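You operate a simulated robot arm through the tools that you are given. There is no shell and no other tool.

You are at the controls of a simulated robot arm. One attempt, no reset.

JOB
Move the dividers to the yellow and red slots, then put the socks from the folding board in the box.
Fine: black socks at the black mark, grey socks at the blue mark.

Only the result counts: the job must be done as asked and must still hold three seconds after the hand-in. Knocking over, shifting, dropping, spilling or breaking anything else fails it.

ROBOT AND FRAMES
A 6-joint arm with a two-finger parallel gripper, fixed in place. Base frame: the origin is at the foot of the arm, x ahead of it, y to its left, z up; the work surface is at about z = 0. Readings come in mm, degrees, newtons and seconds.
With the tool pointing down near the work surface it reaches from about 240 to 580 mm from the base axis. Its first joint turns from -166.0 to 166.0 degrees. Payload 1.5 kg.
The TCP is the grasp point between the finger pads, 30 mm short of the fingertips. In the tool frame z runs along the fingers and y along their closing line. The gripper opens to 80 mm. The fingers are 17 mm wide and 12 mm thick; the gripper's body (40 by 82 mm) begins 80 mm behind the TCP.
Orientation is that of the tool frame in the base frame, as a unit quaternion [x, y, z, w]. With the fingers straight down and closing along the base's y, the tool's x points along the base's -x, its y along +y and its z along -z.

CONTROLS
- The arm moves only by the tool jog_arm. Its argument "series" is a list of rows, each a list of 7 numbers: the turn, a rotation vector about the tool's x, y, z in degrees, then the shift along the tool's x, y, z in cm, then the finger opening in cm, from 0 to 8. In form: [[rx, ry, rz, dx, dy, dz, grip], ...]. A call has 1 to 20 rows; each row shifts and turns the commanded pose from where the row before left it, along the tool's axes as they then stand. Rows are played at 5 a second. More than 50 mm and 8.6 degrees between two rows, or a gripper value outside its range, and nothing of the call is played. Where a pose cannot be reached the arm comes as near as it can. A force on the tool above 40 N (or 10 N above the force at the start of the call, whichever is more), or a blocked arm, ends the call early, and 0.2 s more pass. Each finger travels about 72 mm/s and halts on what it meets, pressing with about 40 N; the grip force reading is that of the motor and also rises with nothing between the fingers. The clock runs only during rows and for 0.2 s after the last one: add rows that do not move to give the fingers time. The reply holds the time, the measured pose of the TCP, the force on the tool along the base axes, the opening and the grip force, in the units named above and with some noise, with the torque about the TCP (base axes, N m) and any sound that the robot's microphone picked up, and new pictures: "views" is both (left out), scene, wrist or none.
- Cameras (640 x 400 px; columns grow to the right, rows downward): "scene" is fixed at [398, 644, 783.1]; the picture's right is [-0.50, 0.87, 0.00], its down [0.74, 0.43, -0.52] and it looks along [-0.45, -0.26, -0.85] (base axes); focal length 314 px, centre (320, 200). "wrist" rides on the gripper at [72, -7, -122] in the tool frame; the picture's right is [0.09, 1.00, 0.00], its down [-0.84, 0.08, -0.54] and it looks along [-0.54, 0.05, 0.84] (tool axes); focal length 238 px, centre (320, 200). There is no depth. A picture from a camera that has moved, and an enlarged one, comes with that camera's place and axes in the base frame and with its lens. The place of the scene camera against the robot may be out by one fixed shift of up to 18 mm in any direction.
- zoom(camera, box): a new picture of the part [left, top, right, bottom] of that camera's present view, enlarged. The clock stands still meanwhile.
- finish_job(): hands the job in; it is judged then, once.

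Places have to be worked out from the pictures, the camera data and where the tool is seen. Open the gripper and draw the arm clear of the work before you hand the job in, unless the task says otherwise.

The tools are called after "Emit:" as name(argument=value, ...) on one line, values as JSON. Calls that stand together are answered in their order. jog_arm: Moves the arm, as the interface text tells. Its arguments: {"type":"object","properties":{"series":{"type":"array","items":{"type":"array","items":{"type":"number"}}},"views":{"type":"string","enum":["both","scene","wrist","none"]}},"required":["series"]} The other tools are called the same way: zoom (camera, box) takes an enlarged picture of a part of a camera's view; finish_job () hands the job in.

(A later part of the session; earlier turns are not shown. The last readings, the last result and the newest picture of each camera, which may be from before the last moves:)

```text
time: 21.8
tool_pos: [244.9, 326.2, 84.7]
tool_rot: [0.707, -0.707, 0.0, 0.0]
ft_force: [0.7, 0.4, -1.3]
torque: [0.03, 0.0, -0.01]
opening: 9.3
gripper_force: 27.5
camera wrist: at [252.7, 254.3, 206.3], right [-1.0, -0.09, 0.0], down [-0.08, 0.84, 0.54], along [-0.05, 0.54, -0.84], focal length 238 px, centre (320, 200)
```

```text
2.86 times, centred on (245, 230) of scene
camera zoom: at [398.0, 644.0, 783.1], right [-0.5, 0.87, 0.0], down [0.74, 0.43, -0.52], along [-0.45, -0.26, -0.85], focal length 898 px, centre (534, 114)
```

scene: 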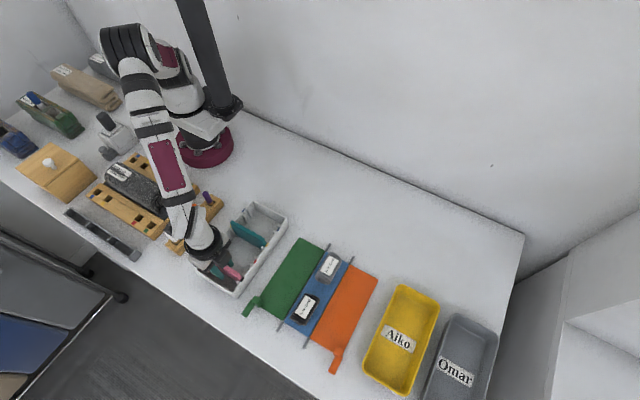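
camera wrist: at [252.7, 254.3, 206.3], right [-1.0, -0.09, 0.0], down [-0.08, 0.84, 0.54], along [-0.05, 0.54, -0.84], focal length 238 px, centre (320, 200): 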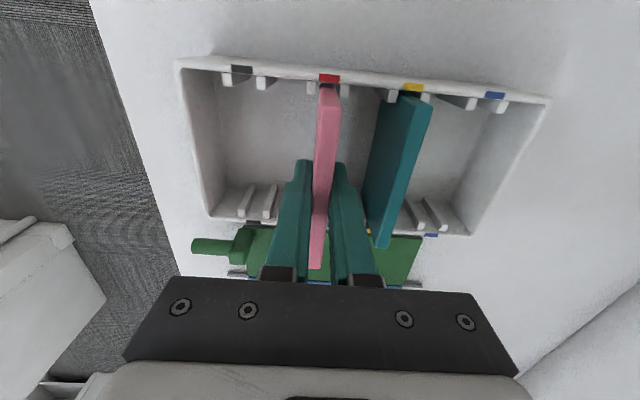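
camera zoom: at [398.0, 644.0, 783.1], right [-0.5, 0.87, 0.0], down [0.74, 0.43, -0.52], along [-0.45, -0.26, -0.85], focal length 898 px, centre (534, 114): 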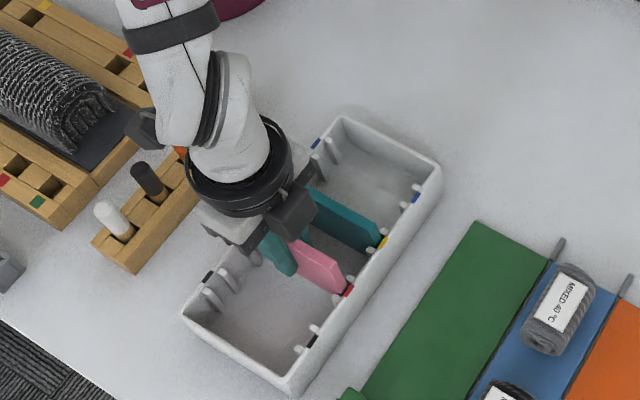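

Pink is entering the red slot with no contact force. I lower the remaining 22.7 mm, release to 24 mm and rise well clear.

Emit:
jog_arm(series=[[0, 0, 0, 0, 0, 0.8, 0.5], [0, 0, 0, 0, 0, 0.8, 0.5], [0, 0, 0, 0, 0, 0.4, 0.5], [0, 0, 0, 0, 0, 0.1, 0.5], [0, 0, 0, 0, 0, 0.1, 0.5], [0, 0, 0, 0, 0, 0.07, 0.5], [0, 0, 0, 0, 0, 0, 0.5], [0, 0, 0, 0, 0, 0, 1.5], [0, 0, 0, 0, 0, 0, 2.4], [0, 0, 0, 0, 0, 0, 2.4], [0, 0, 0, 0, 0, -2, 2.4], [0, 0, 0, 0, 0, -3, 2.4], [0, 0, 0, 0, 0, -4, 2.4], [0, 0, 0, 0, 0, -4, 2.4], [0, 0, 0, 0, 0, -4, 2.4], [0, 0, 0, 0, 0, 0, 2.4]])

Emit:
zoom(camera="wrist", box=[220, 40, 460, 280])

Emit:
zoom(camera="scene", box=[190, 160, 300, 300])

```text
time: 25.2
tool_pos: [245.2, 326.7, 231.5]
tool_rot: [-0.707, 0.707, 0.0, 0.0]
ft_force: [0.1, 0.6, -0.5]
torque: [0.0, -0.01, 0.01]
opening: 23.9
gripper_force: 0.2
camera wrist: at [252.2, 254.1, 354.0], right [-1.0, -0.09, 0.0], down [-0.08, 0.84, 0.54], along [-0.05, 0.54, -0.84], focal length 238 px, centre (320, 200)
```

scene: 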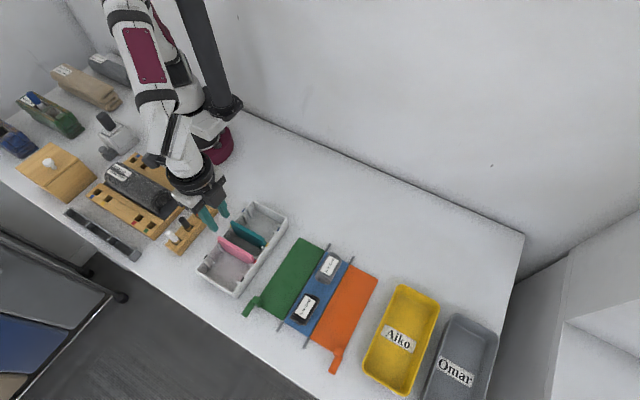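
wrist: 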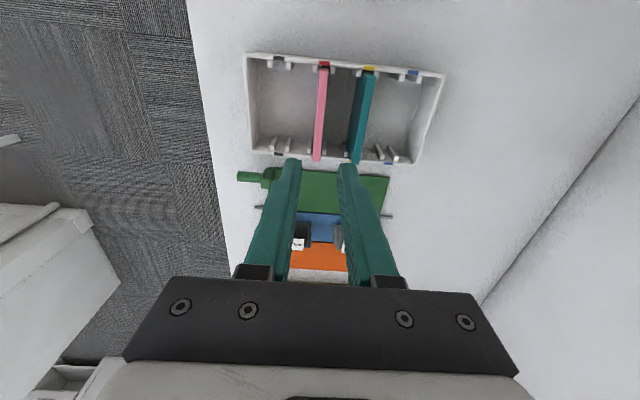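

```text
1.67 times, centred on (340, 160) of wrist
camera zoom: at [252.2, 254.1, 354.0], right [-1.0, -0.09, 0.0], down [-0.08, 0.84, 0.54], along [-0.05, 0.54, -0.84], focal length 397 px, centre (287, 267)
```

zoom: 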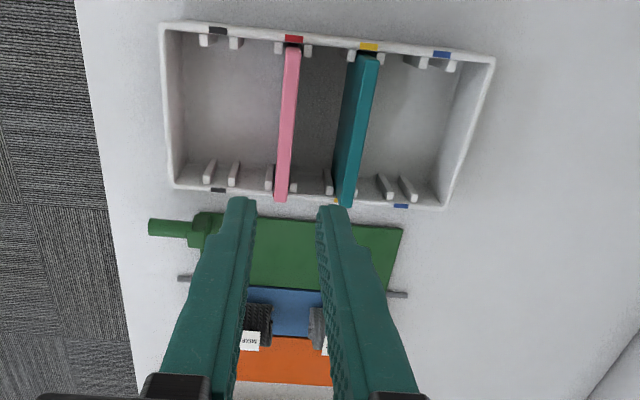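

```text
2.86 times, centred on (245, 230) of scene
camera zoom: at [398.0, 644.0, 783.1], right [-0.5, 0.87, 0.0], down [0.74, 0.43, -0.52], along [-0.45, -0.26, -0.85], focal length 898 px, centre (534, 114)
```

zoom: 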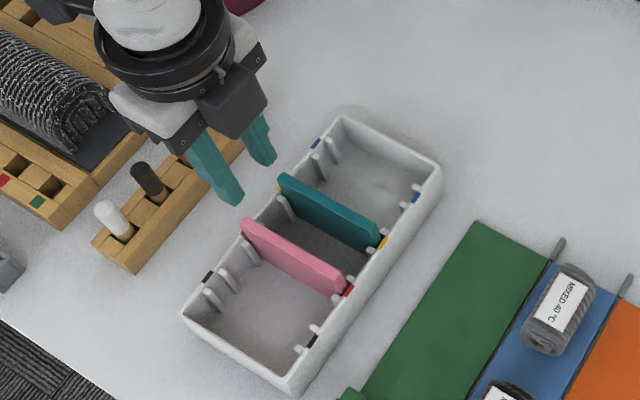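

Both dividers are seated in the yellow and red slots. Before moving the socks I zoom to measure the end compartments.

Emit:
zoom(camera="wrist", box=[235, 45, 335, 170])

Emit:
zoom(camera="wrist", box=[340, 50, 450, 175])

Emit:
zoom(camera="scene", box=[270, 240, 360, 340])

```text
3.20 times, centred on (285, 108) of wrist
camera zoom: at [252.2, 254.1, 354.0], right [-1.0, -0.09, 0.0], down [-0.08, 0.84, 0.54], along [-0.05, 0.54, -0.84], focal length 763 px, centre (432, 496)
```

zoom: 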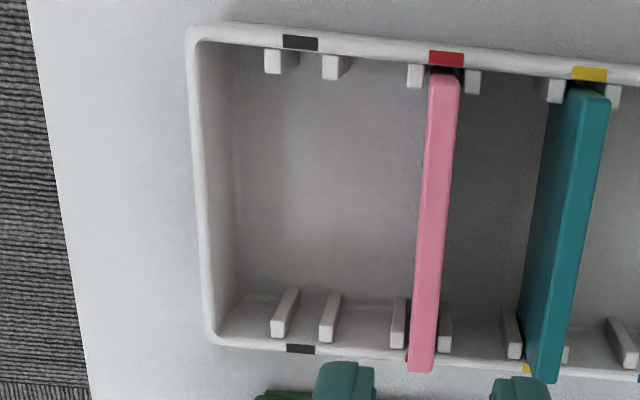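

```text
3.20 times, centred on (395, 112) of wrist
camera zoom: at [252.2, 254.1, 354.0], right [-1.0, -0.09, 0.0], down [-0.08, 0.84, 0.54], along [-0.05, 0.54, -0.84], focal length 763 px, centre (80, 480)
```

zoom: 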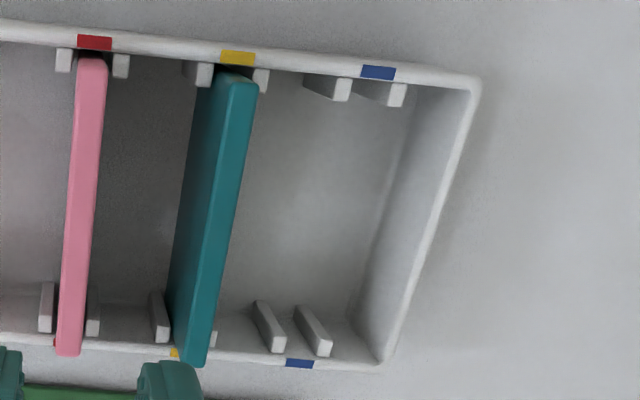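

```text
4.00 times, centred on (315, 290) of scene
camera zoom: at [398.0, 644.0, 783.1], right [-0.5, 0.87, 0.0], down [0.74, 0.43, -0.52], along [-0.45, -0.26, -0.85], focal length 1257 px, centre (340, -160)
```

zoom: 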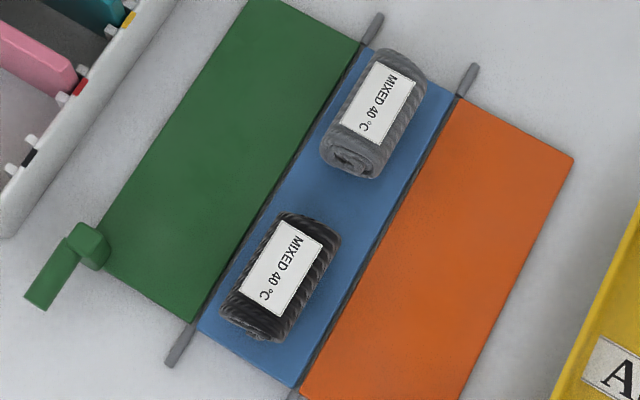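

The end compartments are about 78 mm long, from x 113.5 to 191.5 and from 250.6 to 329.3, and about 91 mm wide between ribs. The socks are about 72 mm long and 45 mm wide. I plan to lay them across the box: grip each along y on the board, then turn 90° to place. I now rotate back and go to look at the grey pair at about (165, 540).

Emit:
jog_arm(series=[[0, 0, 8.2, 0, 0, 0, 6], [0, 0, 8.2, 0, 0, 0, 8], [0, 0, 8.2, 0, 0, 0, 8], [0, 0, 8.2, 0, 0, 0, 8], [0, 0, 8.2, 0, 0, 0, 8], [0, 0, 8.2, 0, 0, 0, 8], [0, 0, 8.2, 0, 0, 0, 8], [0, 0, 8.2, 0, 0, 0, 8], [0, 0, 8.2, 0, 0, 0, 8], [0, 0, 8.2, 0, 0, 0, 8], [0, 0, 8, 0, 0, 0, 8], [0, 0, 0, 1.342, 3.575, 0.7, 8], [0, 0, 0, 1.342, 3.575, 0.7, 8], [0, 0, 0, 1.342, 3.575, 0.7, 8], [0, 0, 0, 1.342, 3.575, 0.7, 8], [0, 0, 0, 1.342, 3.575, 0.7, 8], [0, 0, 0, 1.342, 3.575, 0.7, 8], [0, 0, 0, 0, 0, 0, 8]])

Emit:
zoom(camera="wrist", box=[200, 20, 440, 220])

```text
time: 29.0
tool_pos: [163.6, 539.1, 190.9]
tool_rot: [0.001, 1.0, 0.0, 0.0]
ft_force: [-0.5, 0.2, 0.2]
torque: [-0.01, -0.03, -0.01]
opening: 80.1
gripper_force: 0.0
camera wrist: at [93.4, 533.8, 312.4], right [-0.09, 1.0, 0.0], down [0.84, 0.08, 0.54], along [0.54, 0.05, -0.84], focal length 238 px, centre (320, 200)
```

scene: 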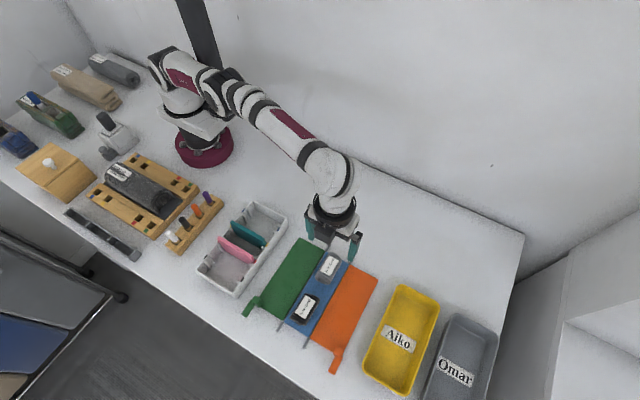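
wrist: 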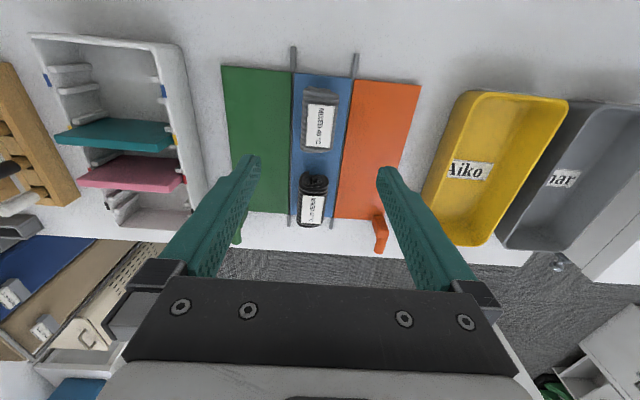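

```text
2.00 times, centred on (320, 120) of wrist
camera zoom: at [93.4, 533.8, 312.4], right [-0.09, 1.0, 0.0], down [0.84, 0.08, 0.54], along [0.54, 0.05, -0.84], focal length 477 px, centre (320, 360)
```

zoom: 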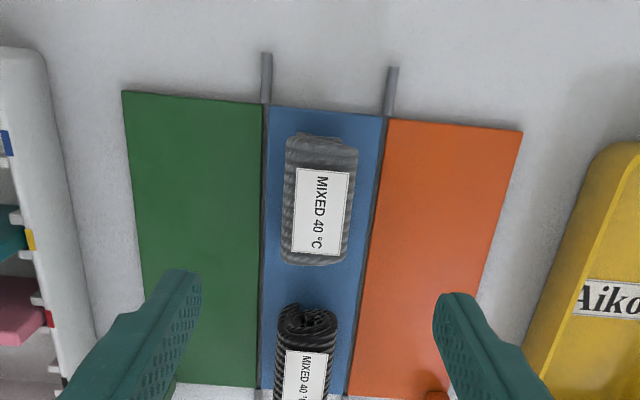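

The grey pair spans y 518–559 and x ≈ 131–200, aligned with x, with its label top near z 55. I lower straight over it to z 60 first, with the fingers straddling it at 70 mm opening.

Emit:
jog_arm(series=[[0, 0, 0, 0, -0.05, 2.5, 7], [0, 0, 0, 0, 0, 3.5, 7], [0, 0, 0, 0, 0, 3.5, 7], [0, 0, 0, 0, 0, 2.0, 7], [0, 0, 0, 0, 0, 1.5, 7], [0, 0, 0, 0, 0, 0, 7]])

Emit:
zoom(camera="wrist", box=[200, 60, 440, 290])

Emit:
zoom(camera="scene", box=[270, 220, 380, 340])

```text
time: 30.4
tool_pos: [164.8, 539.5, 60.0]
tool_rot: [0.001, 1.0, 0.0, 0.0]
ft_force: [0.3, -0.9, -1.1]
torque: [0.02, -0.02, 0.02]
opening: 70.1
gripper_force: 0.1
camera wrist: at [94.0, 533.1, 182.0], right [-0.09, 1.0, 0.0], down [0.84, 0.08, 0.54], along [0.54, 0.05, -0.84], focal length 238 px, centre (320, 200)
```

scene: 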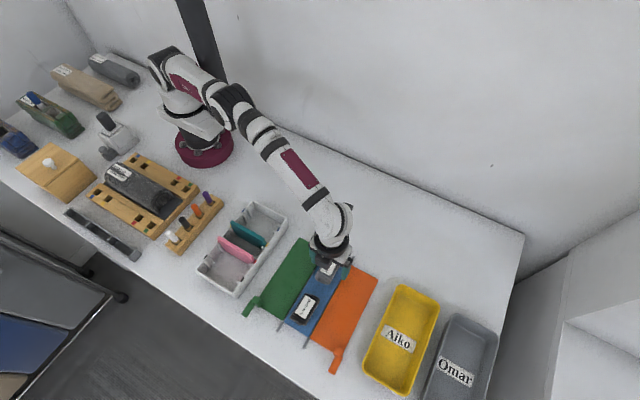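
wrist: 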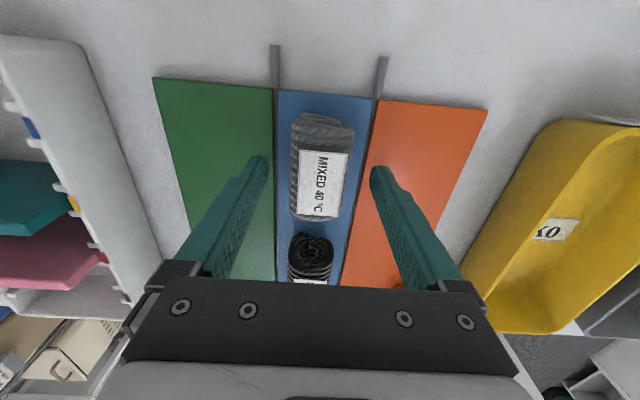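

```text
1.74 times, centred on (320, 175) of wrist
camera zoom: at [94.0, 533.1, 182.0], right [-0.09, 1.0, 0.0], down [0.84, 0.08, 0.54], along [0.54, 0.05, -0.84], focal length 414 px, centre (320, 244)
```

zoom: 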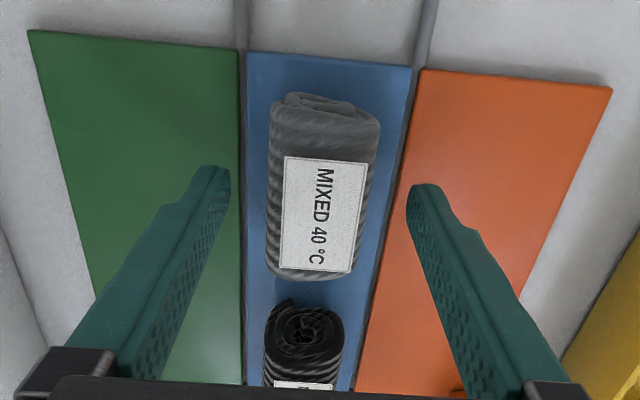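

```text
3.33 times, centred on (325, 280) of scene
camera zoom: at [398.0, 644.0, 783.1], right [-0.5, 0.87, 0.0], down [0.74, 0.43, -0.52], along [-0.45, -0.26, -0.85], focal length 1048 px, centre (303, -67)
```

zoom: 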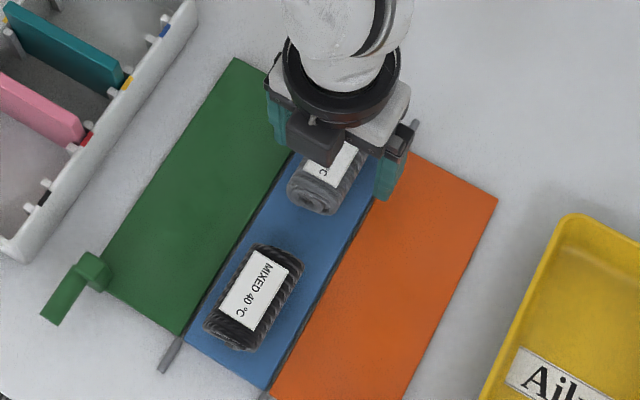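

The fingers straddle the grey pair, centred in y within a millimetre, and its x centre is about 167. I shift 1.5 mm, lower to z 42 and close.

Emit:
jog_arm(series=[[0, 0, 0, -0.15, 0, 0.9, 7], [0, 0, 0, 0, 0, 0.9, 7], [0, 0, 0, 0, 0, 0, 7], [0, 0, 0, 0, 0, 0, 5], [0, 0, 0, 0, 0, 0, 4], [0, 0, 0, 0, 0, 0, 3], [0, 0, 0, 0, 0, 0, 3], [0, 0, 0, 0, 0, 0, 3]])

Emit:
zoom(camera="wrist", box=[200, 60, 440, 290])

Emit:
zoom(camera="scene", box=[270, 220, 380, 340])

```text
time: 32.2
tool_pos: [167.0, 539.6, 43.2]
tool_rot: [0.0, 1.0, 0.001, 0.0]
ft_force: [-0.6, -0.4, 0.4]
torque: [0.03, -0.03, -0.03]
opening: 43.5
gripper_force: 40.2
camera wrist: at [95.6, 533.5, 164.0], right [-0.09, 1.0, 0.0], down [0.84, 0.08, 0.54], along [0.54, 0.05, -0.84], focal length 238 px, centre (320, 200)
```

scene: 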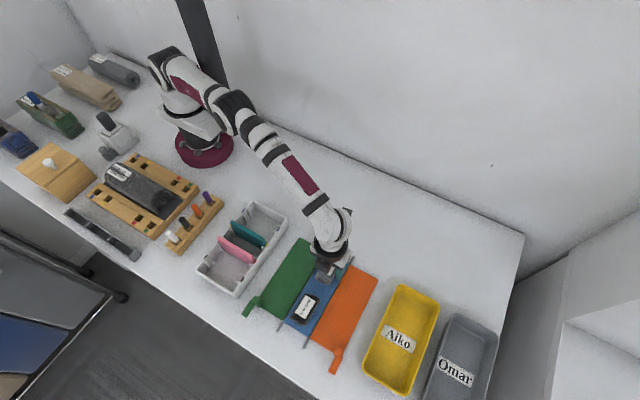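
wrist: 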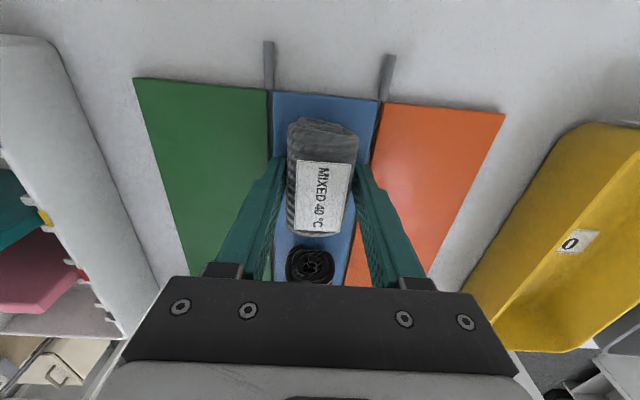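

```text
1.74 times, centred on (320, 175) of wrist
camera zoom: at [95.6, 533.5, 164.0], right [-0.09, 1.0, 0.0], down [0.84, 0.08, 0.54], along [0.54, 0.05, -0.84], focal length 414 px, centre (320, 244)
```

zoom: 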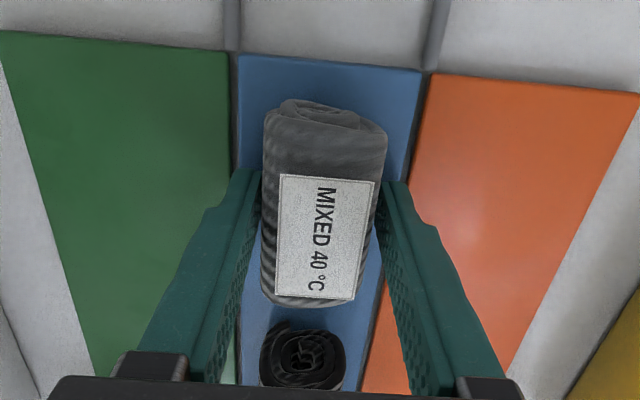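

```text
3.33 times, centred on (325, 280) of scene
camera zoom: at [398.0, 644.0, 783.1], right [-0.5, 0.87, 0.0], down [0.74, 0.43, -0.52], along [-0.45, -0.26, -0.85], focal length 1048 px, centre (303, -67)
```

zoom: 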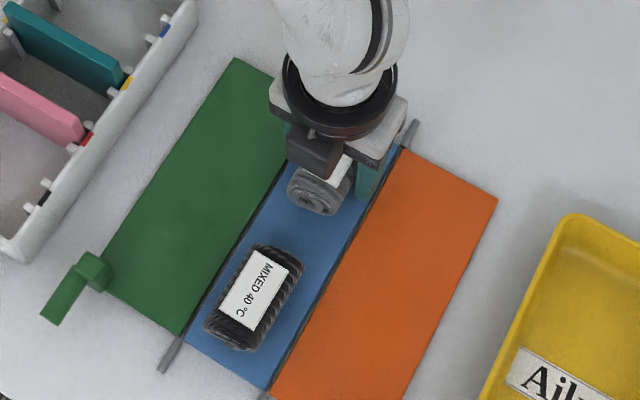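

The grey pair is gripped at 43.5 mm with 40 N. I lift it straight up 120 mm and check that it holds.

Emit:
jog_arm(series=[[0, 0, 0, 0, 0, -1, 3], [0, 0, 0, 0, 0, -1.5, 3], [0, 0, 0, 0, 0, -2, 3], [0, 0, 0, 0, 0, -2.5, 3], [0, 0, 0, 0, 0, -2.5, 3], [0, 0, 0, 0, 0, -2.5, 3], [0, 0, 0, 0, 0, 0, 3]])

```text
time: 33.8
tool_pos: [166.7, 541.7, 162.9]
tool_rot: [0.0, 1.0, 0.0, 0.0]
ft_force: [-0.8, -0.3, -0.8]
torque: [-0.01, -0.03, -0.01]
opening: 43.1
gripper_force: 40.3
camera wrist: at [95.3, 534.4, 285.0], right [-0.09, 1.0, 0.0], down [0.84, 0.08, 0.54], along [0.54, 0.05, -0.84], focal length 238 px, centre (320, 200)
```

scene: 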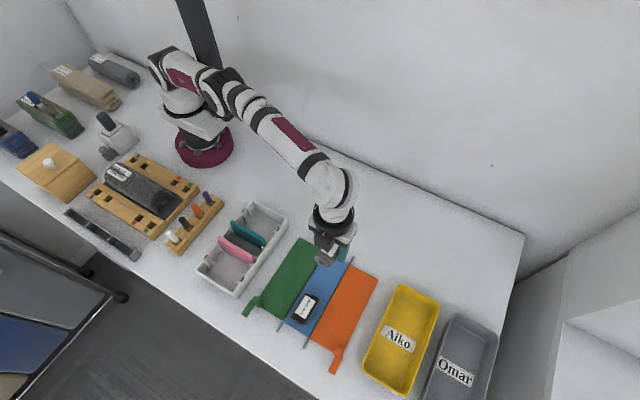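
wrist: 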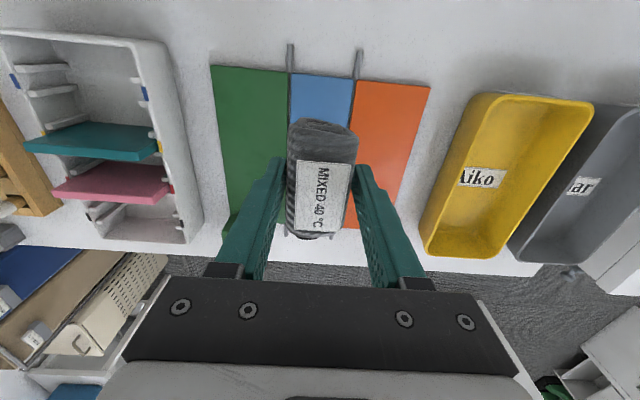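

The grey pair holds. I turn -90° and carry it at z 163 to above the blue end compartment, centre about (152.5, 325).

Emit:
jog_arm(series=[[0, 0, -8.2, 0, 0, 0, 3], [0, 0, -8.2, 0, 0, 0, 3], [0, 0, -8.2, 0, 0, 0, 3], [0, 0, -8.2, 0, 0, 0, 3], [0, 0, -8.2, 0, 0, 0, 3], [0, 0, -8.2, 0, 0, 0, 3], [0, 0, -8.2, 0, 0, 0, 3], [0, 0, -8.2, 0, 0, 0, 3], [0, 0, -8.2, 0, 0, 0, 3], [0, 0, -8.2, 0, 0, 0, 3], [0, 0, -8.0, 0, 0, 0, 3], [0, 0, 0, 3.56, 0.24, 0, 3], [0, 0, 0, 3.56, 0.24, 0, 3], [0, 0, 0, 3.56, 0.24, 0, 3], [0, 0, 0, 3.56, 0.24, 0, 3], [0, 0, 0, 3.56, 0.24, 0, 3], [0, 0, 0, 3.56, 0.24, 0, 3], [0, 0, 0, 0, 0, 0, 3], [0, 0, 0, 0, 0, 0, 3]])

Emit:
zoom(camera="wrist", box=[220, 40, 460, 280])

Emit:
zoom(camera="scene", box=[190, 160, 300, 300])

```text
time: 37.8
tool_pos: [151.1, 327.8, 161.3]
tool_rot: [-0.707, 0.707, 0.0, -0.001]
ft_force: [0.5, 0.0, -1.2]
torque: [-0.02, 0.03, -0.03]
opening: 43.1
gripper_force: 40.2
camera wrist: at [158.8, 255.5, 283.4], right [-1.0, -0.09, 0.0], down [-0.08, 0.84, 0.54], along [-0.05, 0.54, -0.84], focal length 238 px, centre (320, 200)
```

scene: 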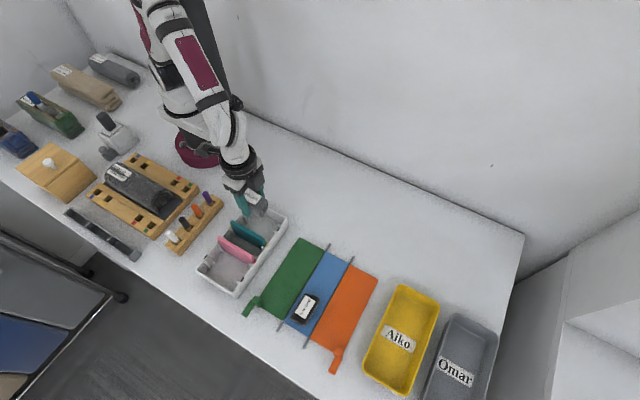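
wrist: 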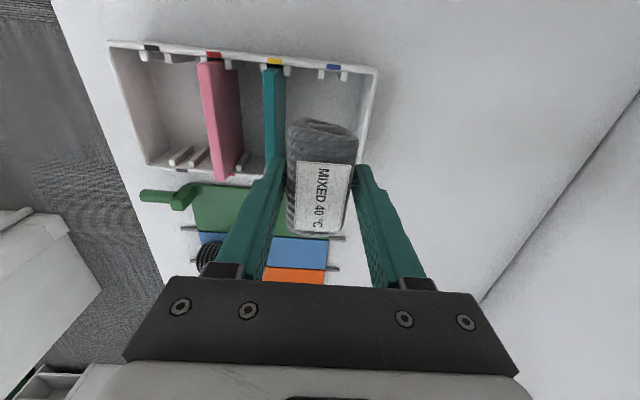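

```text
1.67 times, centred on (340, 160) of wrist
camera zoom: at [158.8, 255.5, 283.4], right [-1.0, -0.09, 0.0], down [-0.08, 0.84, 0.54], along [-0.05, 0.54, -0.84], focal length 397 px, centre (287, 267)
```

zoom: 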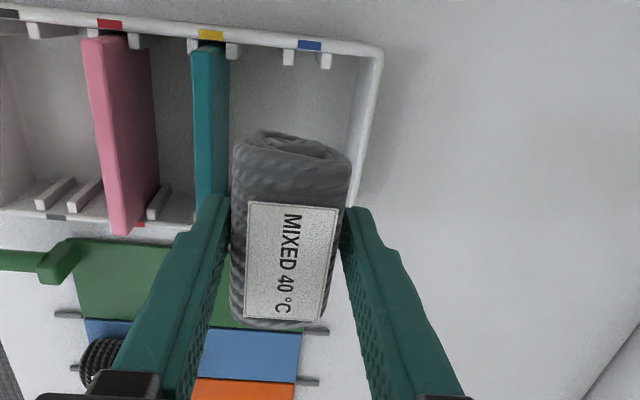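

```text
2.86 times, centred on (245, 230) of scene
camera zoom: at [398.0, 644.0, 783.1], right [-0.5, 0.87, 0.0], down [0.74, 0.43, -0.52], along [-0.45, -0.26, -0.85], focal length 898 px, centre (534, 114)
```

zoom: 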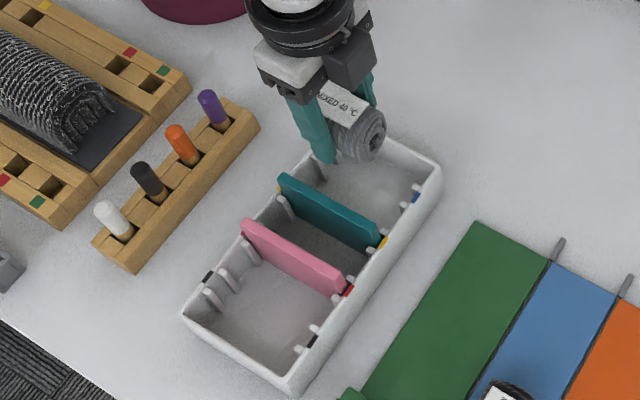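

The sock and fingers span about x 118–185, inside the 112.5–191.5 gap, and x is centred. I shift y by -3 mm to centre between the ribs, then lower to z ≈ 51.

Emit:
jog_arm(series=[[0, 0, 0, 0.3, -0.06, 0, 3], [0, 0, 0, 0, 0, 2.5, 3], [0, 0, 0, 0, 0, 2.5, 3], [0, 0, 0, 0, 0, 1.5, 3], [0, 0, 0, 0, 0, 1.5, 3], [0, 0, 0, 0, 0, 1.5, 3], [0, 0, 0, 0, 0, 1.0, 3], [0, 0, 0, 0, 0, 0.5, 3], [0, 0, 0, 0, 0, 0, 3]])

Emit:
zoom(camera="wrist", box=[220, 40, 460, 280])

Emit:
zoom(camera="scene", box=[190, 160, 300, 300])

```text
time: 39.8
tool_pos: [151.8, 323.4, 53.3]
tool_rot: [0.707, -0.707, 0.0, 0.0]
ft_force: [0.6, 0.3, -1.1]
torque: [0.0, -0.01, -0.03]
opening: 42.9
gripper_force: 40.2
camera wrist: at [160.3, 251.3, 173.8], right [-1.0, -0.09, 0.0], down [-0.08, 0.84, 0.54], along [-0.05, 0.54, -0.84], focal length 238 px, centre (320, 200)
```

scene: 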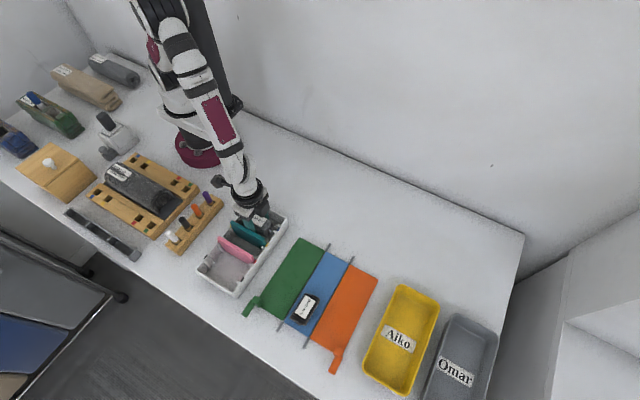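
wrist: 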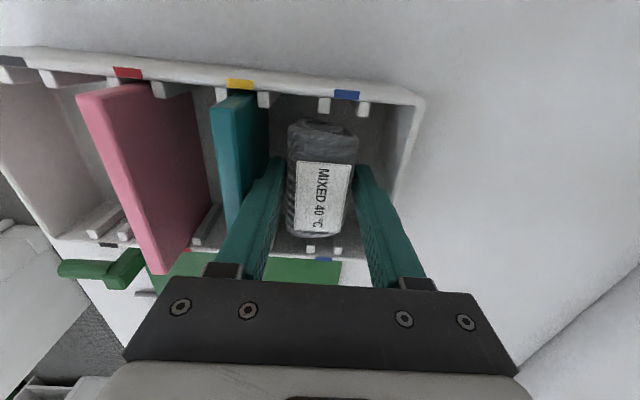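

```text
1.67 times, centred on (340, 160) of wrist
camera zoom: at [160.3, 251.3, 173.8], right [-1.0, -0.09, 0.0], down [-0.08, 0.84, 0.54], along [-0.05, 0.54, -0.84], focal length 397 px, centre (287, 267)
```

zoom: 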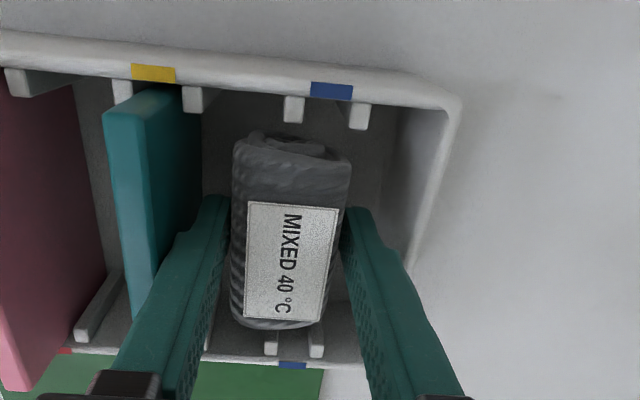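

```text
2.86 times, centred on (245, 230) of scene
camera zoom: at [398.0, 644.0, 783.1], right [-0.5, 0.87, 0.0], down [0.74, 0.43, -0.52], along [-0.45, -0.26, -0.85], focal length 898 px, centre (534, 114)
```

zoom: 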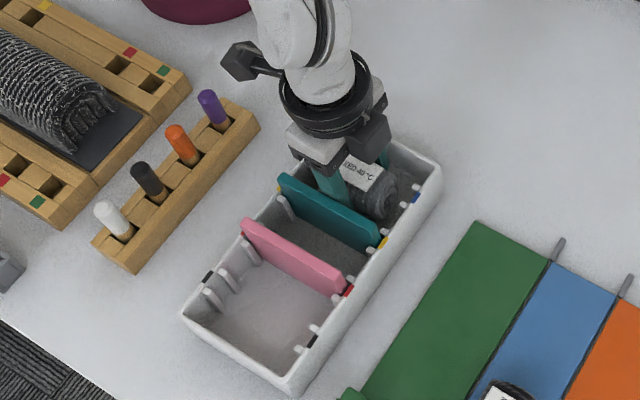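

All clear: the sock hangs between the ribs and walls. I lower the last 9 mm in small steps and watch the force.

Emit:
jog_arm(series=[[0, 0, 0, 0, 0, 0.4, 3], [0, 0, 0, 0, 0, 0.2, 3], [0, 0, 0, 0, 0, 0.1, 3], [0, 0, 0, 0, 0, 0.1, 3], [0, 0, 0, 0, 0, 0.1, 3], [0, 0, 0, 0, 0, 0, 3]], views="wrist")

```text
time: 41.2
tool_pos: [153.0, 323.4, 44.0]
tool_rot: [-0.706, 0.708, 0.0, 0.0]
ft_force: [0.0, -0.3, -0.9]
torque: [0.0, -0.04, -0.01]
opening: 43.4
gripper_force: 39.8
camera wrist: at [160.3, 251.6, 164.8], right [-1.0, -0.09, 0.0], down [-0.08, 0.84, 0.54], along [-0.05, 0.54, -0.84], focal length 238 px, centre (320, 200)
```

wrist: 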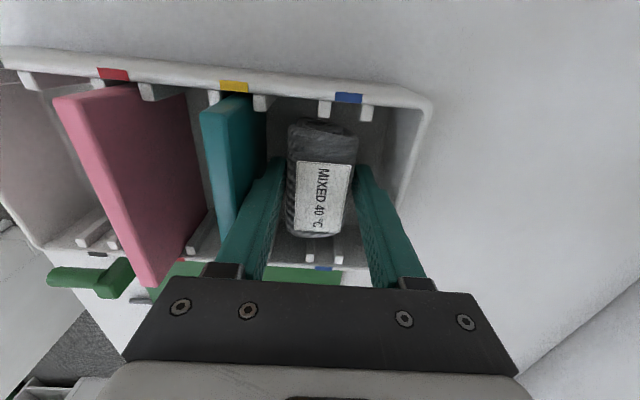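

There is no floor contact yet, since the force shows only the sock's weight. I lower another 3 mm in 1 mm steps.

Emit:
jog_arm(series=[[0, 0, 0, 0, 0, 0.1, 3], [0, 0, 0, 0, 0, 0.1, 3], [0, 0, 0, 0, 0, 0.1, 3], [0, 0, 0, 0, 0, 0, 3]], views="none")

```text
time: 42.2
tool_pos: [152.3, 323.3, 41.2]
tool_rot: [-0.707, 0.707, 0.0, 0.001]
ft_force: [-1.1, 0.5, -0.2]
torque: [0.03, 0.01, 0.03]
opening: 43.3
gripper_force: 39.8
```

The vertical force eased to about zero, which may be first contact. I lower 1 mm more and check.

Emit:
jog_arm(series=[[0, 0, 0, 0, 0, 0.1, 3], [0, 0, 0, 0, 0, 0, 3]], views="none")

```text
time: 42.8
tool_pos: [152.7, 323.5, 39.9]
tool_rot: [0.708, -0.706, 0.0, 0.0]
ft_force: [-0.2, -1.0, 2.0]
torque: [0.0, -0.03, -0.01]
opening: 43.1
gripper_force: 39.6
```

The upward force is +2 N, so the sock rests on the floor. I open slightly, to 47 mm, to stay clear of the teal divider and end wall, then rise straight up.

Emit:
jog_arm(series=[[0, 0, 0, 0, 0, 0, 4.5], [0, 0, 0, 0, 0, 0, 4.7], [0, 0, 0, 0, 0, 0, 4.7], [0, 0, 0, 0, 0, 0, 4.7]])

Emit:
zoom(camera="wrist", box=[190, 60, 430, 290])

```text
time: 43.8
tool_pos: [151.9, 323.9, 40.7]
tool_rot: [-0.707, 0.707, 0.001, 0.0]
ft_force: [0.0, 0.0, -0.1]
torque: [0.0, 0.0, 0.02]
opening: 46.8
gripper_force: 0.0
camera wrist: at [160.2, 251.7, 160.9], right [-1.0, -0.09, 0.0], down [-0.08, 0.84, 0.54], along [-0.05, 0.54, -0.84], focal length 238 px, centre (320, 200)
```

scene: 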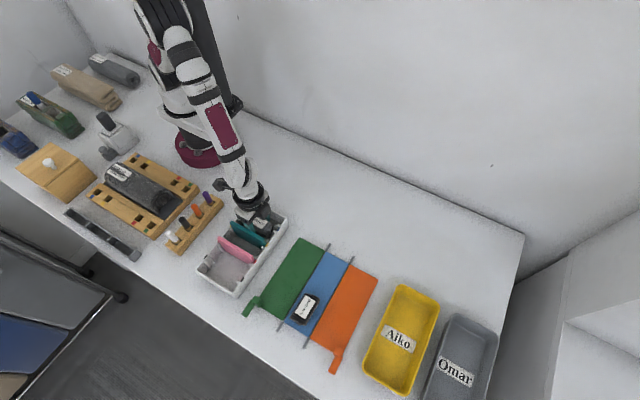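
wrist: 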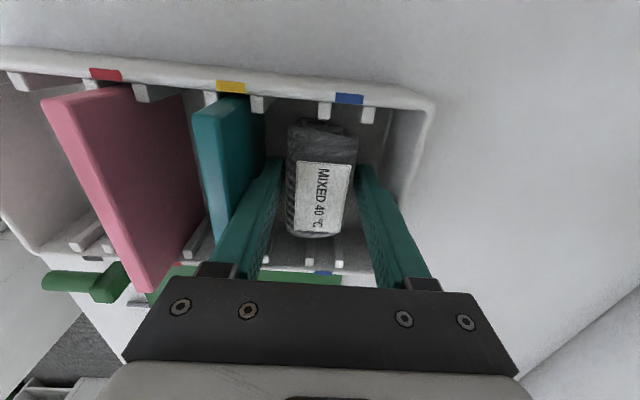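

```text
1.74 times, centred on (310, 175) of wrist
camera zoom: at [160.2, 251.7, 160.9], right [-1.0, -0.09, 0.0], down [-0.08, 0.84, 0.54], along [-0.05, 0.54, -0.84], focal length 414 px, centre (337, 244)
```

zoom: 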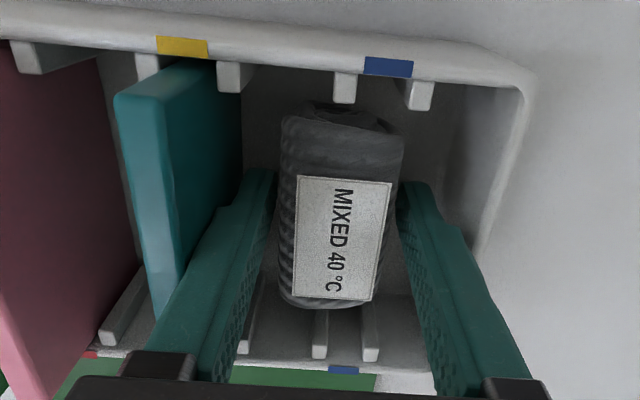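

Released with no residual force. I rise slowly at first, then to z ≈ 240.

Emit:
jog_arm(series=[[0, 0, 0, 0, 0, -1, 4.7], [0, 0, 0, 0, 0, -2, 4.7], [0, 0, 0, 0, 0, -3, 4.7], [0, 0, 0, 0, 0, -4, 4.7], [0, 0, 0, 0, 0, -5, 4.7], [0, 0, 0, 0, 0, -5, 4.7], [0, 0, 0, 0, 0, 0, 4.7]])

Emit:
zoom(camera="wrist", box=[220, 40, 440, 220])

Emit:
zoom(camera="scene", box=[190, 160, 300, 300])

```text
time: 45.4
tool_pos: [152.7, 322.5, 238.9]
tool_rot: [0.707, -0.707, 0.0, 0.0]
ft_force: [-0.2, 0.2, -0.2]
torque: [0.01, 0.01, -0.01]
opening: 46.9
gripper_force: 0.2
camera wrist: at [160.4, 250.9, 360.7], right [-1.0, -0.09, 0.0], down [-0.08, 0.84, 0.54], along [-0.05, 0.54, -0.84], focal length 238 px, centre (320, 200)
```

scene: 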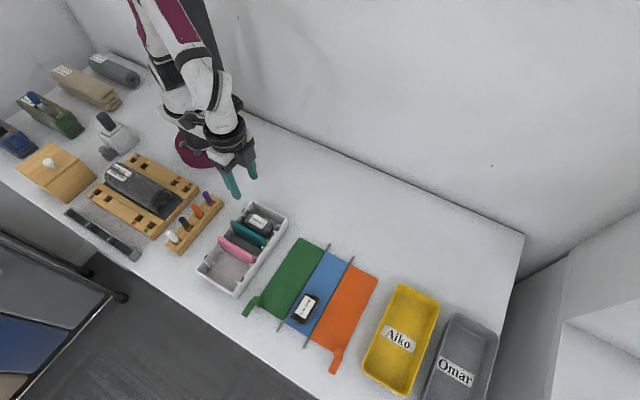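
wrist: 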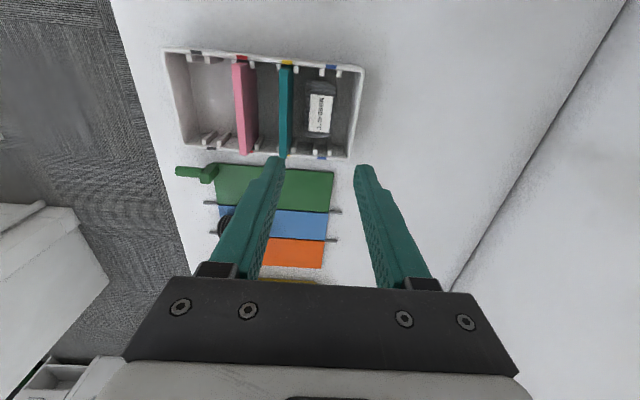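

```text
2.22 times, centred on (330, 130) of wrist
camera zoom: at [160.4, 250.9, 360.7], right [-1.0, -0.09, 0.0], down [-0.08, 0.84, 0.54], along [-0.05, 0.54, -0.84], focal length 530 px, centre (298, 356)
```

zoom: 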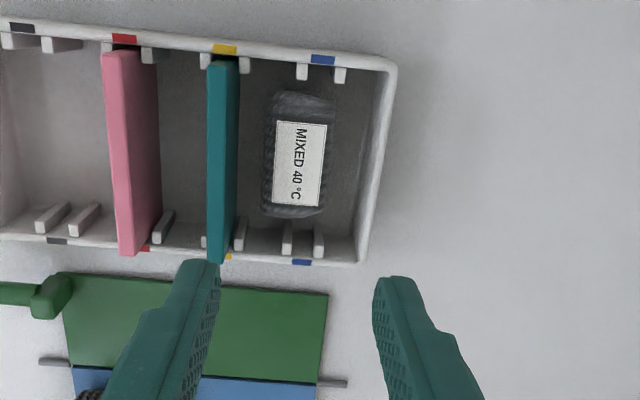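

```text
2.86 times, centred on (245, 230) of scene
camera zoom: at [398.0, 644.0, 783.1], right [-0.5, 0.87, 0.0], down [0.74, 0.43, -0.52], along [-0.45, -0.26, -0.85], focal length 898 px, centre (534, 114)
```

zoom: 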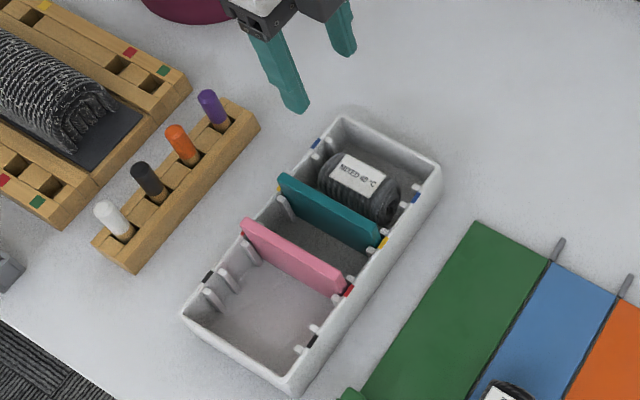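

The grey pair lies in the blue-mark compartment. Now I rotate back and go above the black pair at about (278, 538.5) to check reach and view.

Emit:
jog_arm(series=[[0, 0, 8.2, 0, 0, 0, 6], [0, 0, 8.2, 0, 0, 0, 7], [0, 0, 8.2, 0, 0, 0, 7], [0, 0, 8.2, 0, 0, 0, 7], [0, 0, 8.2, 0, 0, 0, 7], [0, 0, 8.2, 0, 0, 0, 7], [0, 0, 8.2, 0, 0, 0, 7], [0, 0, 8.2, 0, 0, 0, 7], [0, 0, 8.2, 0, 0, 0, 7], [0, 0, 8.2, 0, 0, 0, 7], [0, 0, 8.0, 0, 0, 0, 7], [0, 0, 0, -2.08, 3.6, 0.83, 7], [0, 0, 0, -2.08, 3.6, 0.83, 7], [0, 0, 0, -2.08, 3.6, 0.83, 7], [0, 0, 0, -2.08, 3.6, 0.83, 7], [0, 0, 0, -2.08, 3.6, 0.83, 7], [0, 0, 0, -2.08, 3.6, 0.83, 7], [0, 0, 0, 0, 0, 0, 7], [0, 0, 0, 0, 0, 0, 7]])

Emit:
zoom(camera="wrist", box=[220, 40, 440, 240])

```text
time: 49.4
tool_pos: [259.3, 506.9, 188.1]
tool_rot: [0.001, 1.0, 0.001, 0.0]
ft_force: [0.0, -0.2, 0.0]
torque: [-0.01, 0.01, 0.03]
opening: 70.2
gripper_force: 0.0
out of reach, approached as far as the arm can: row 17
camera wrist: at [188.1, 501.1, 309.2], right [-0.09, 1.0, 0.0], down [0.84, 0.08, 0.54], along [0.54, 0.05, -0.84], focal length 238 px, centre (320, 200)
```

scene: 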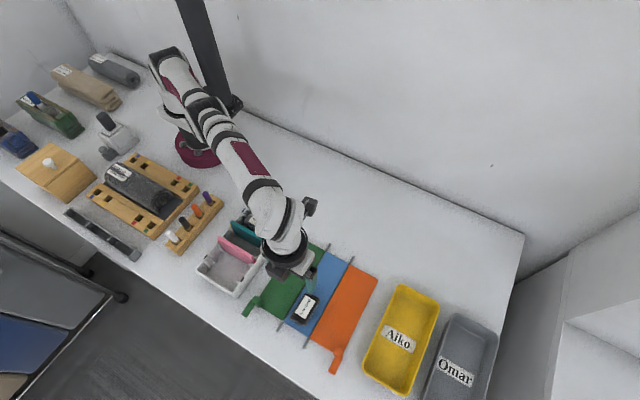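
wrist: 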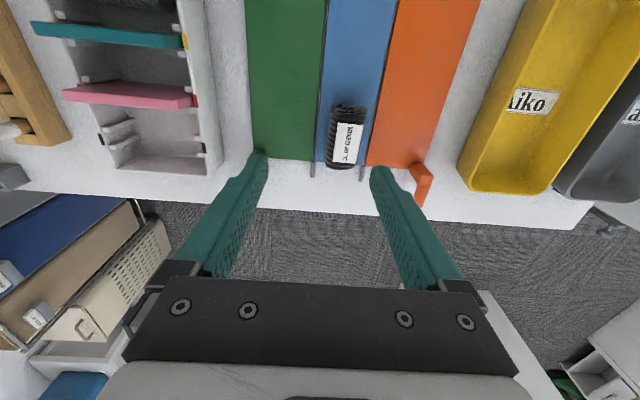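

```text
2.00 times, centred on (330, 140) of wrist
camera zoom: at [188.1, 501.1, 309.2], right [-0.09, 1.0, 0.0], down [0.84, 0.08, 0.54], along [0.54, 0.05, -0.84], focal length 477 px, centre (300, 320)
```

zoom: 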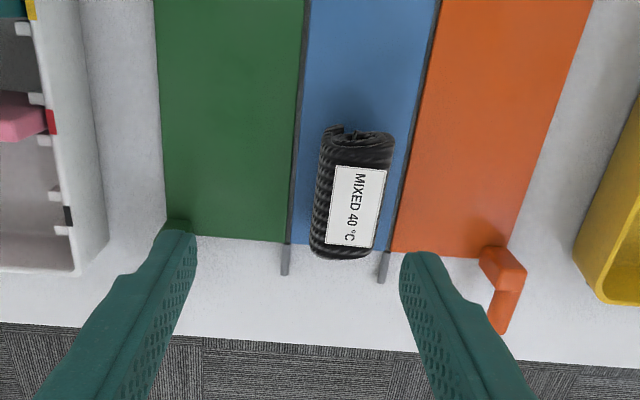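

The arm stopped at radius 569 mm, short of the black pair, whose centre measures (279, 538.4). So I will tilt the tool along the sock's axis (fingers toward +x) to gain reach. First I back off 40 mm in x to re-establish where the commanded pose is.

Emit:
jog_arm(series=[[0, 0, 0, 4.0, 0, 0, 7], [0, 0, 0, 0, 0, 0, 7], [0, 0, 0, 0, 0, 0, 7]], views="none")

```text
time: 50.2
tool_pos: [219.9, 508.2, 188.5]
tool_rot: [0.0, 1.0, -0.001, 0.0]
ft_force: [0.0, -0.2, 0.2]
torque: [0.01, -0.03, -0.01]
opening: 69.9
gripper_force: 0.1
```

The commanded pose follows the reached one, so I am at about (219.6, 507.6, 188). I tilt 20° about tool y and move to a hover at (272, 538.5, 105) above the black pair.

Emit:
jog_arm(series=[[0, -6.67, 0, 0, 0, 0, 7], [0, -6.67, 0, 0, 0, 0, 7], [0, -6.66, 0, 0, 0, 0, 7], [0, 0, 0, -0.693, 1.03, 3.197, 7], [0, 0, 0, -0.693, 1.03, 3.197, 7], [0, 0, 0, -0.693, 1.03, 3.197, 7], [0, 0, 0, 0, 0, 0, 7], [0, 0, 0, 0, 0, 0, 7]])

Emit:
zoom(camera="wrist", box=[220, 40, 440, 280])

Emit:
zoom(camera="scene", box=[250, 210, 380, 350])

```text
time: 52.0
tool_pos: [271.1, 538.6, 104.8]
tool_rot: [0.0, 0.985, 0.0, 0.174]
ft_force: [-0.1, -0.1, 0.0]
torque: [0.0, 0.02, -0.02]
opening: 70.1
gripper_force: 0.0
camera wrist: at [162.5, 531.3, 194.2], right [-0.09, 1.0, -0.03], down [0.6, 0.08, 0.8], along [0.79, 0.05, -0.61], focal length 238 px, centre (320, 200)
```

scene: 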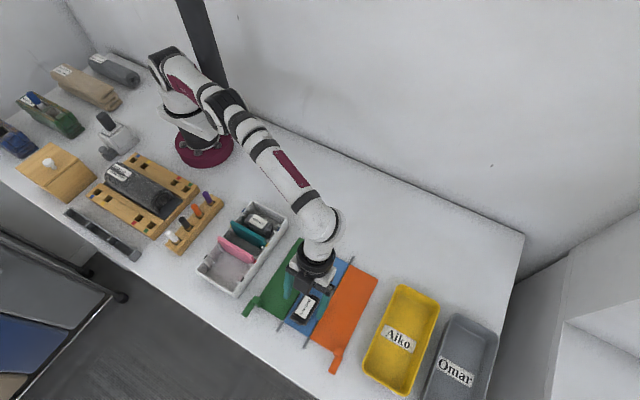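
wrist: 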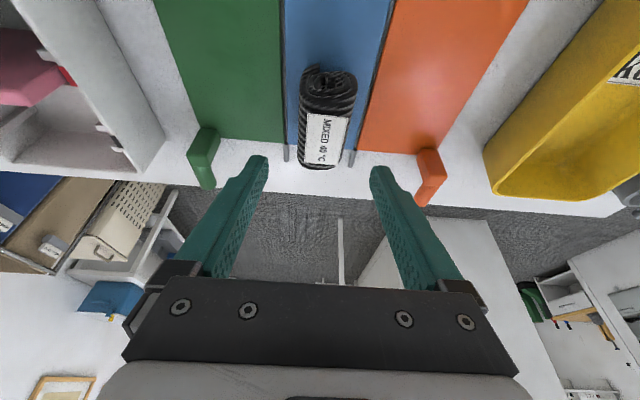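

```text
1.67 times, centred on (330, 160) of wrist
camera zoom: at [162.5, 531.3, 194.2], right [-0.09, 1.0, -0.03], down [0.6, 0.08, 0.8], along [0.79, 0.05, -0.61], focal length 397 px, centre (303, 267)
```

zoom: 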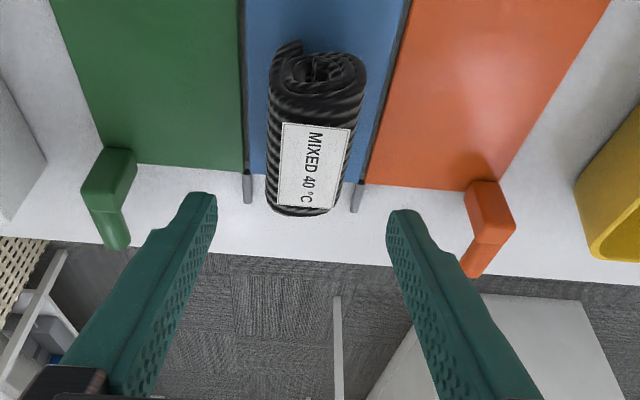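

```text
2.86 times, centred on (315, 280) of scene
camera zoom: at [398.0, 644.0, 783.1], right [-0.5, 0.87, 0.0], down [0.74, 0.43, -0.52], along [-0.45, -0.26, -0.85], focal length 898 px, centre (334, -29)
```

zoom: 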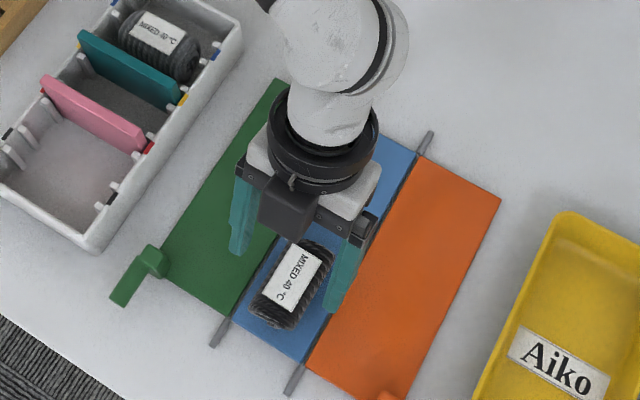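

Reach is fine with the tilt, and the sock sits between the fingers, centred in y. I descend vertically to z 60 with a +2 mm x correction.

Emit:
jog_arm(series=[[0, 0, 0, 0.675, 0, 2.15, 7], [0, 0, 0, 0.675, 0, 2.15, 7], [0, 0, 0, 0, 0, 0, 7]])

Emit:
zoom(camera="wrist", box=[220, 40, 440, 280])

Emit:
zoom(camera="scene", box=[250, 210, 380, 350])

```text
time: 52.8
tool_pos: [272.4, 537.9, 58.8]
tool_rot: [0.0, 0.985, -0.001, 0.174]
ft_force: [0.4, -0.5, 0.6]
torque: [-0.01, -0.03, 0.03]
opening: 69.9
gripper_force: 0.1
camera wrist: at [164.0, 531.2, 148.2], right [-0.09, 1.0, -0.03], down [0.6, 0.08, 0.8], along [0.79, 0.05, -0.61], focal length 238 px, centre (320, 200)
```

scene: 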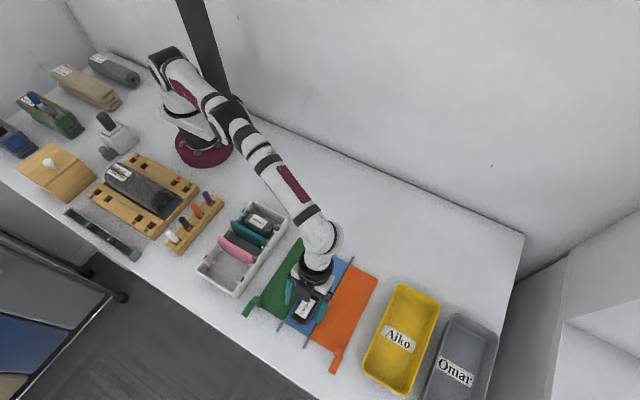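
wrist: 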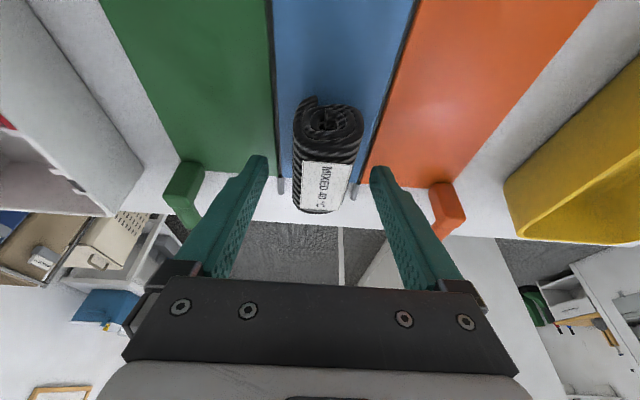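

```text
1.67 times, centred on (330, 160) of wrist
camera zoom: at [164.0, 531.2, 148.2], right [-0.09, 1.0, -0.03], down [0.6, 0.08, 0.8], along [0.79, 0.05, -0.61], focal length 397 px, centre (303, 267)
```

zoom: 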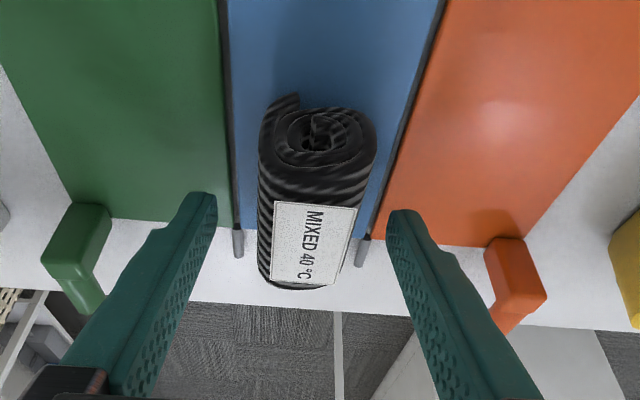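

```text
2.86 times, centred on (315, 280) of scene
camera zoom: at [398.0, 644.0, 783.1], right [-0.5, 0.87, 0.0], down [0.74, 0.43, -0.52], along [-0.45, -0.26, -0.85], focal length 898 px, centre (334, -29)
```

zoom: 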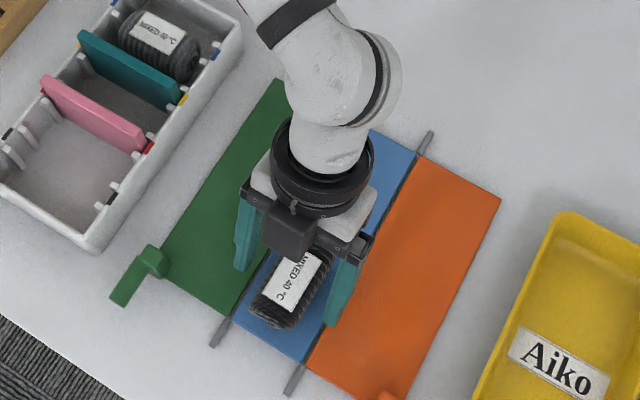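

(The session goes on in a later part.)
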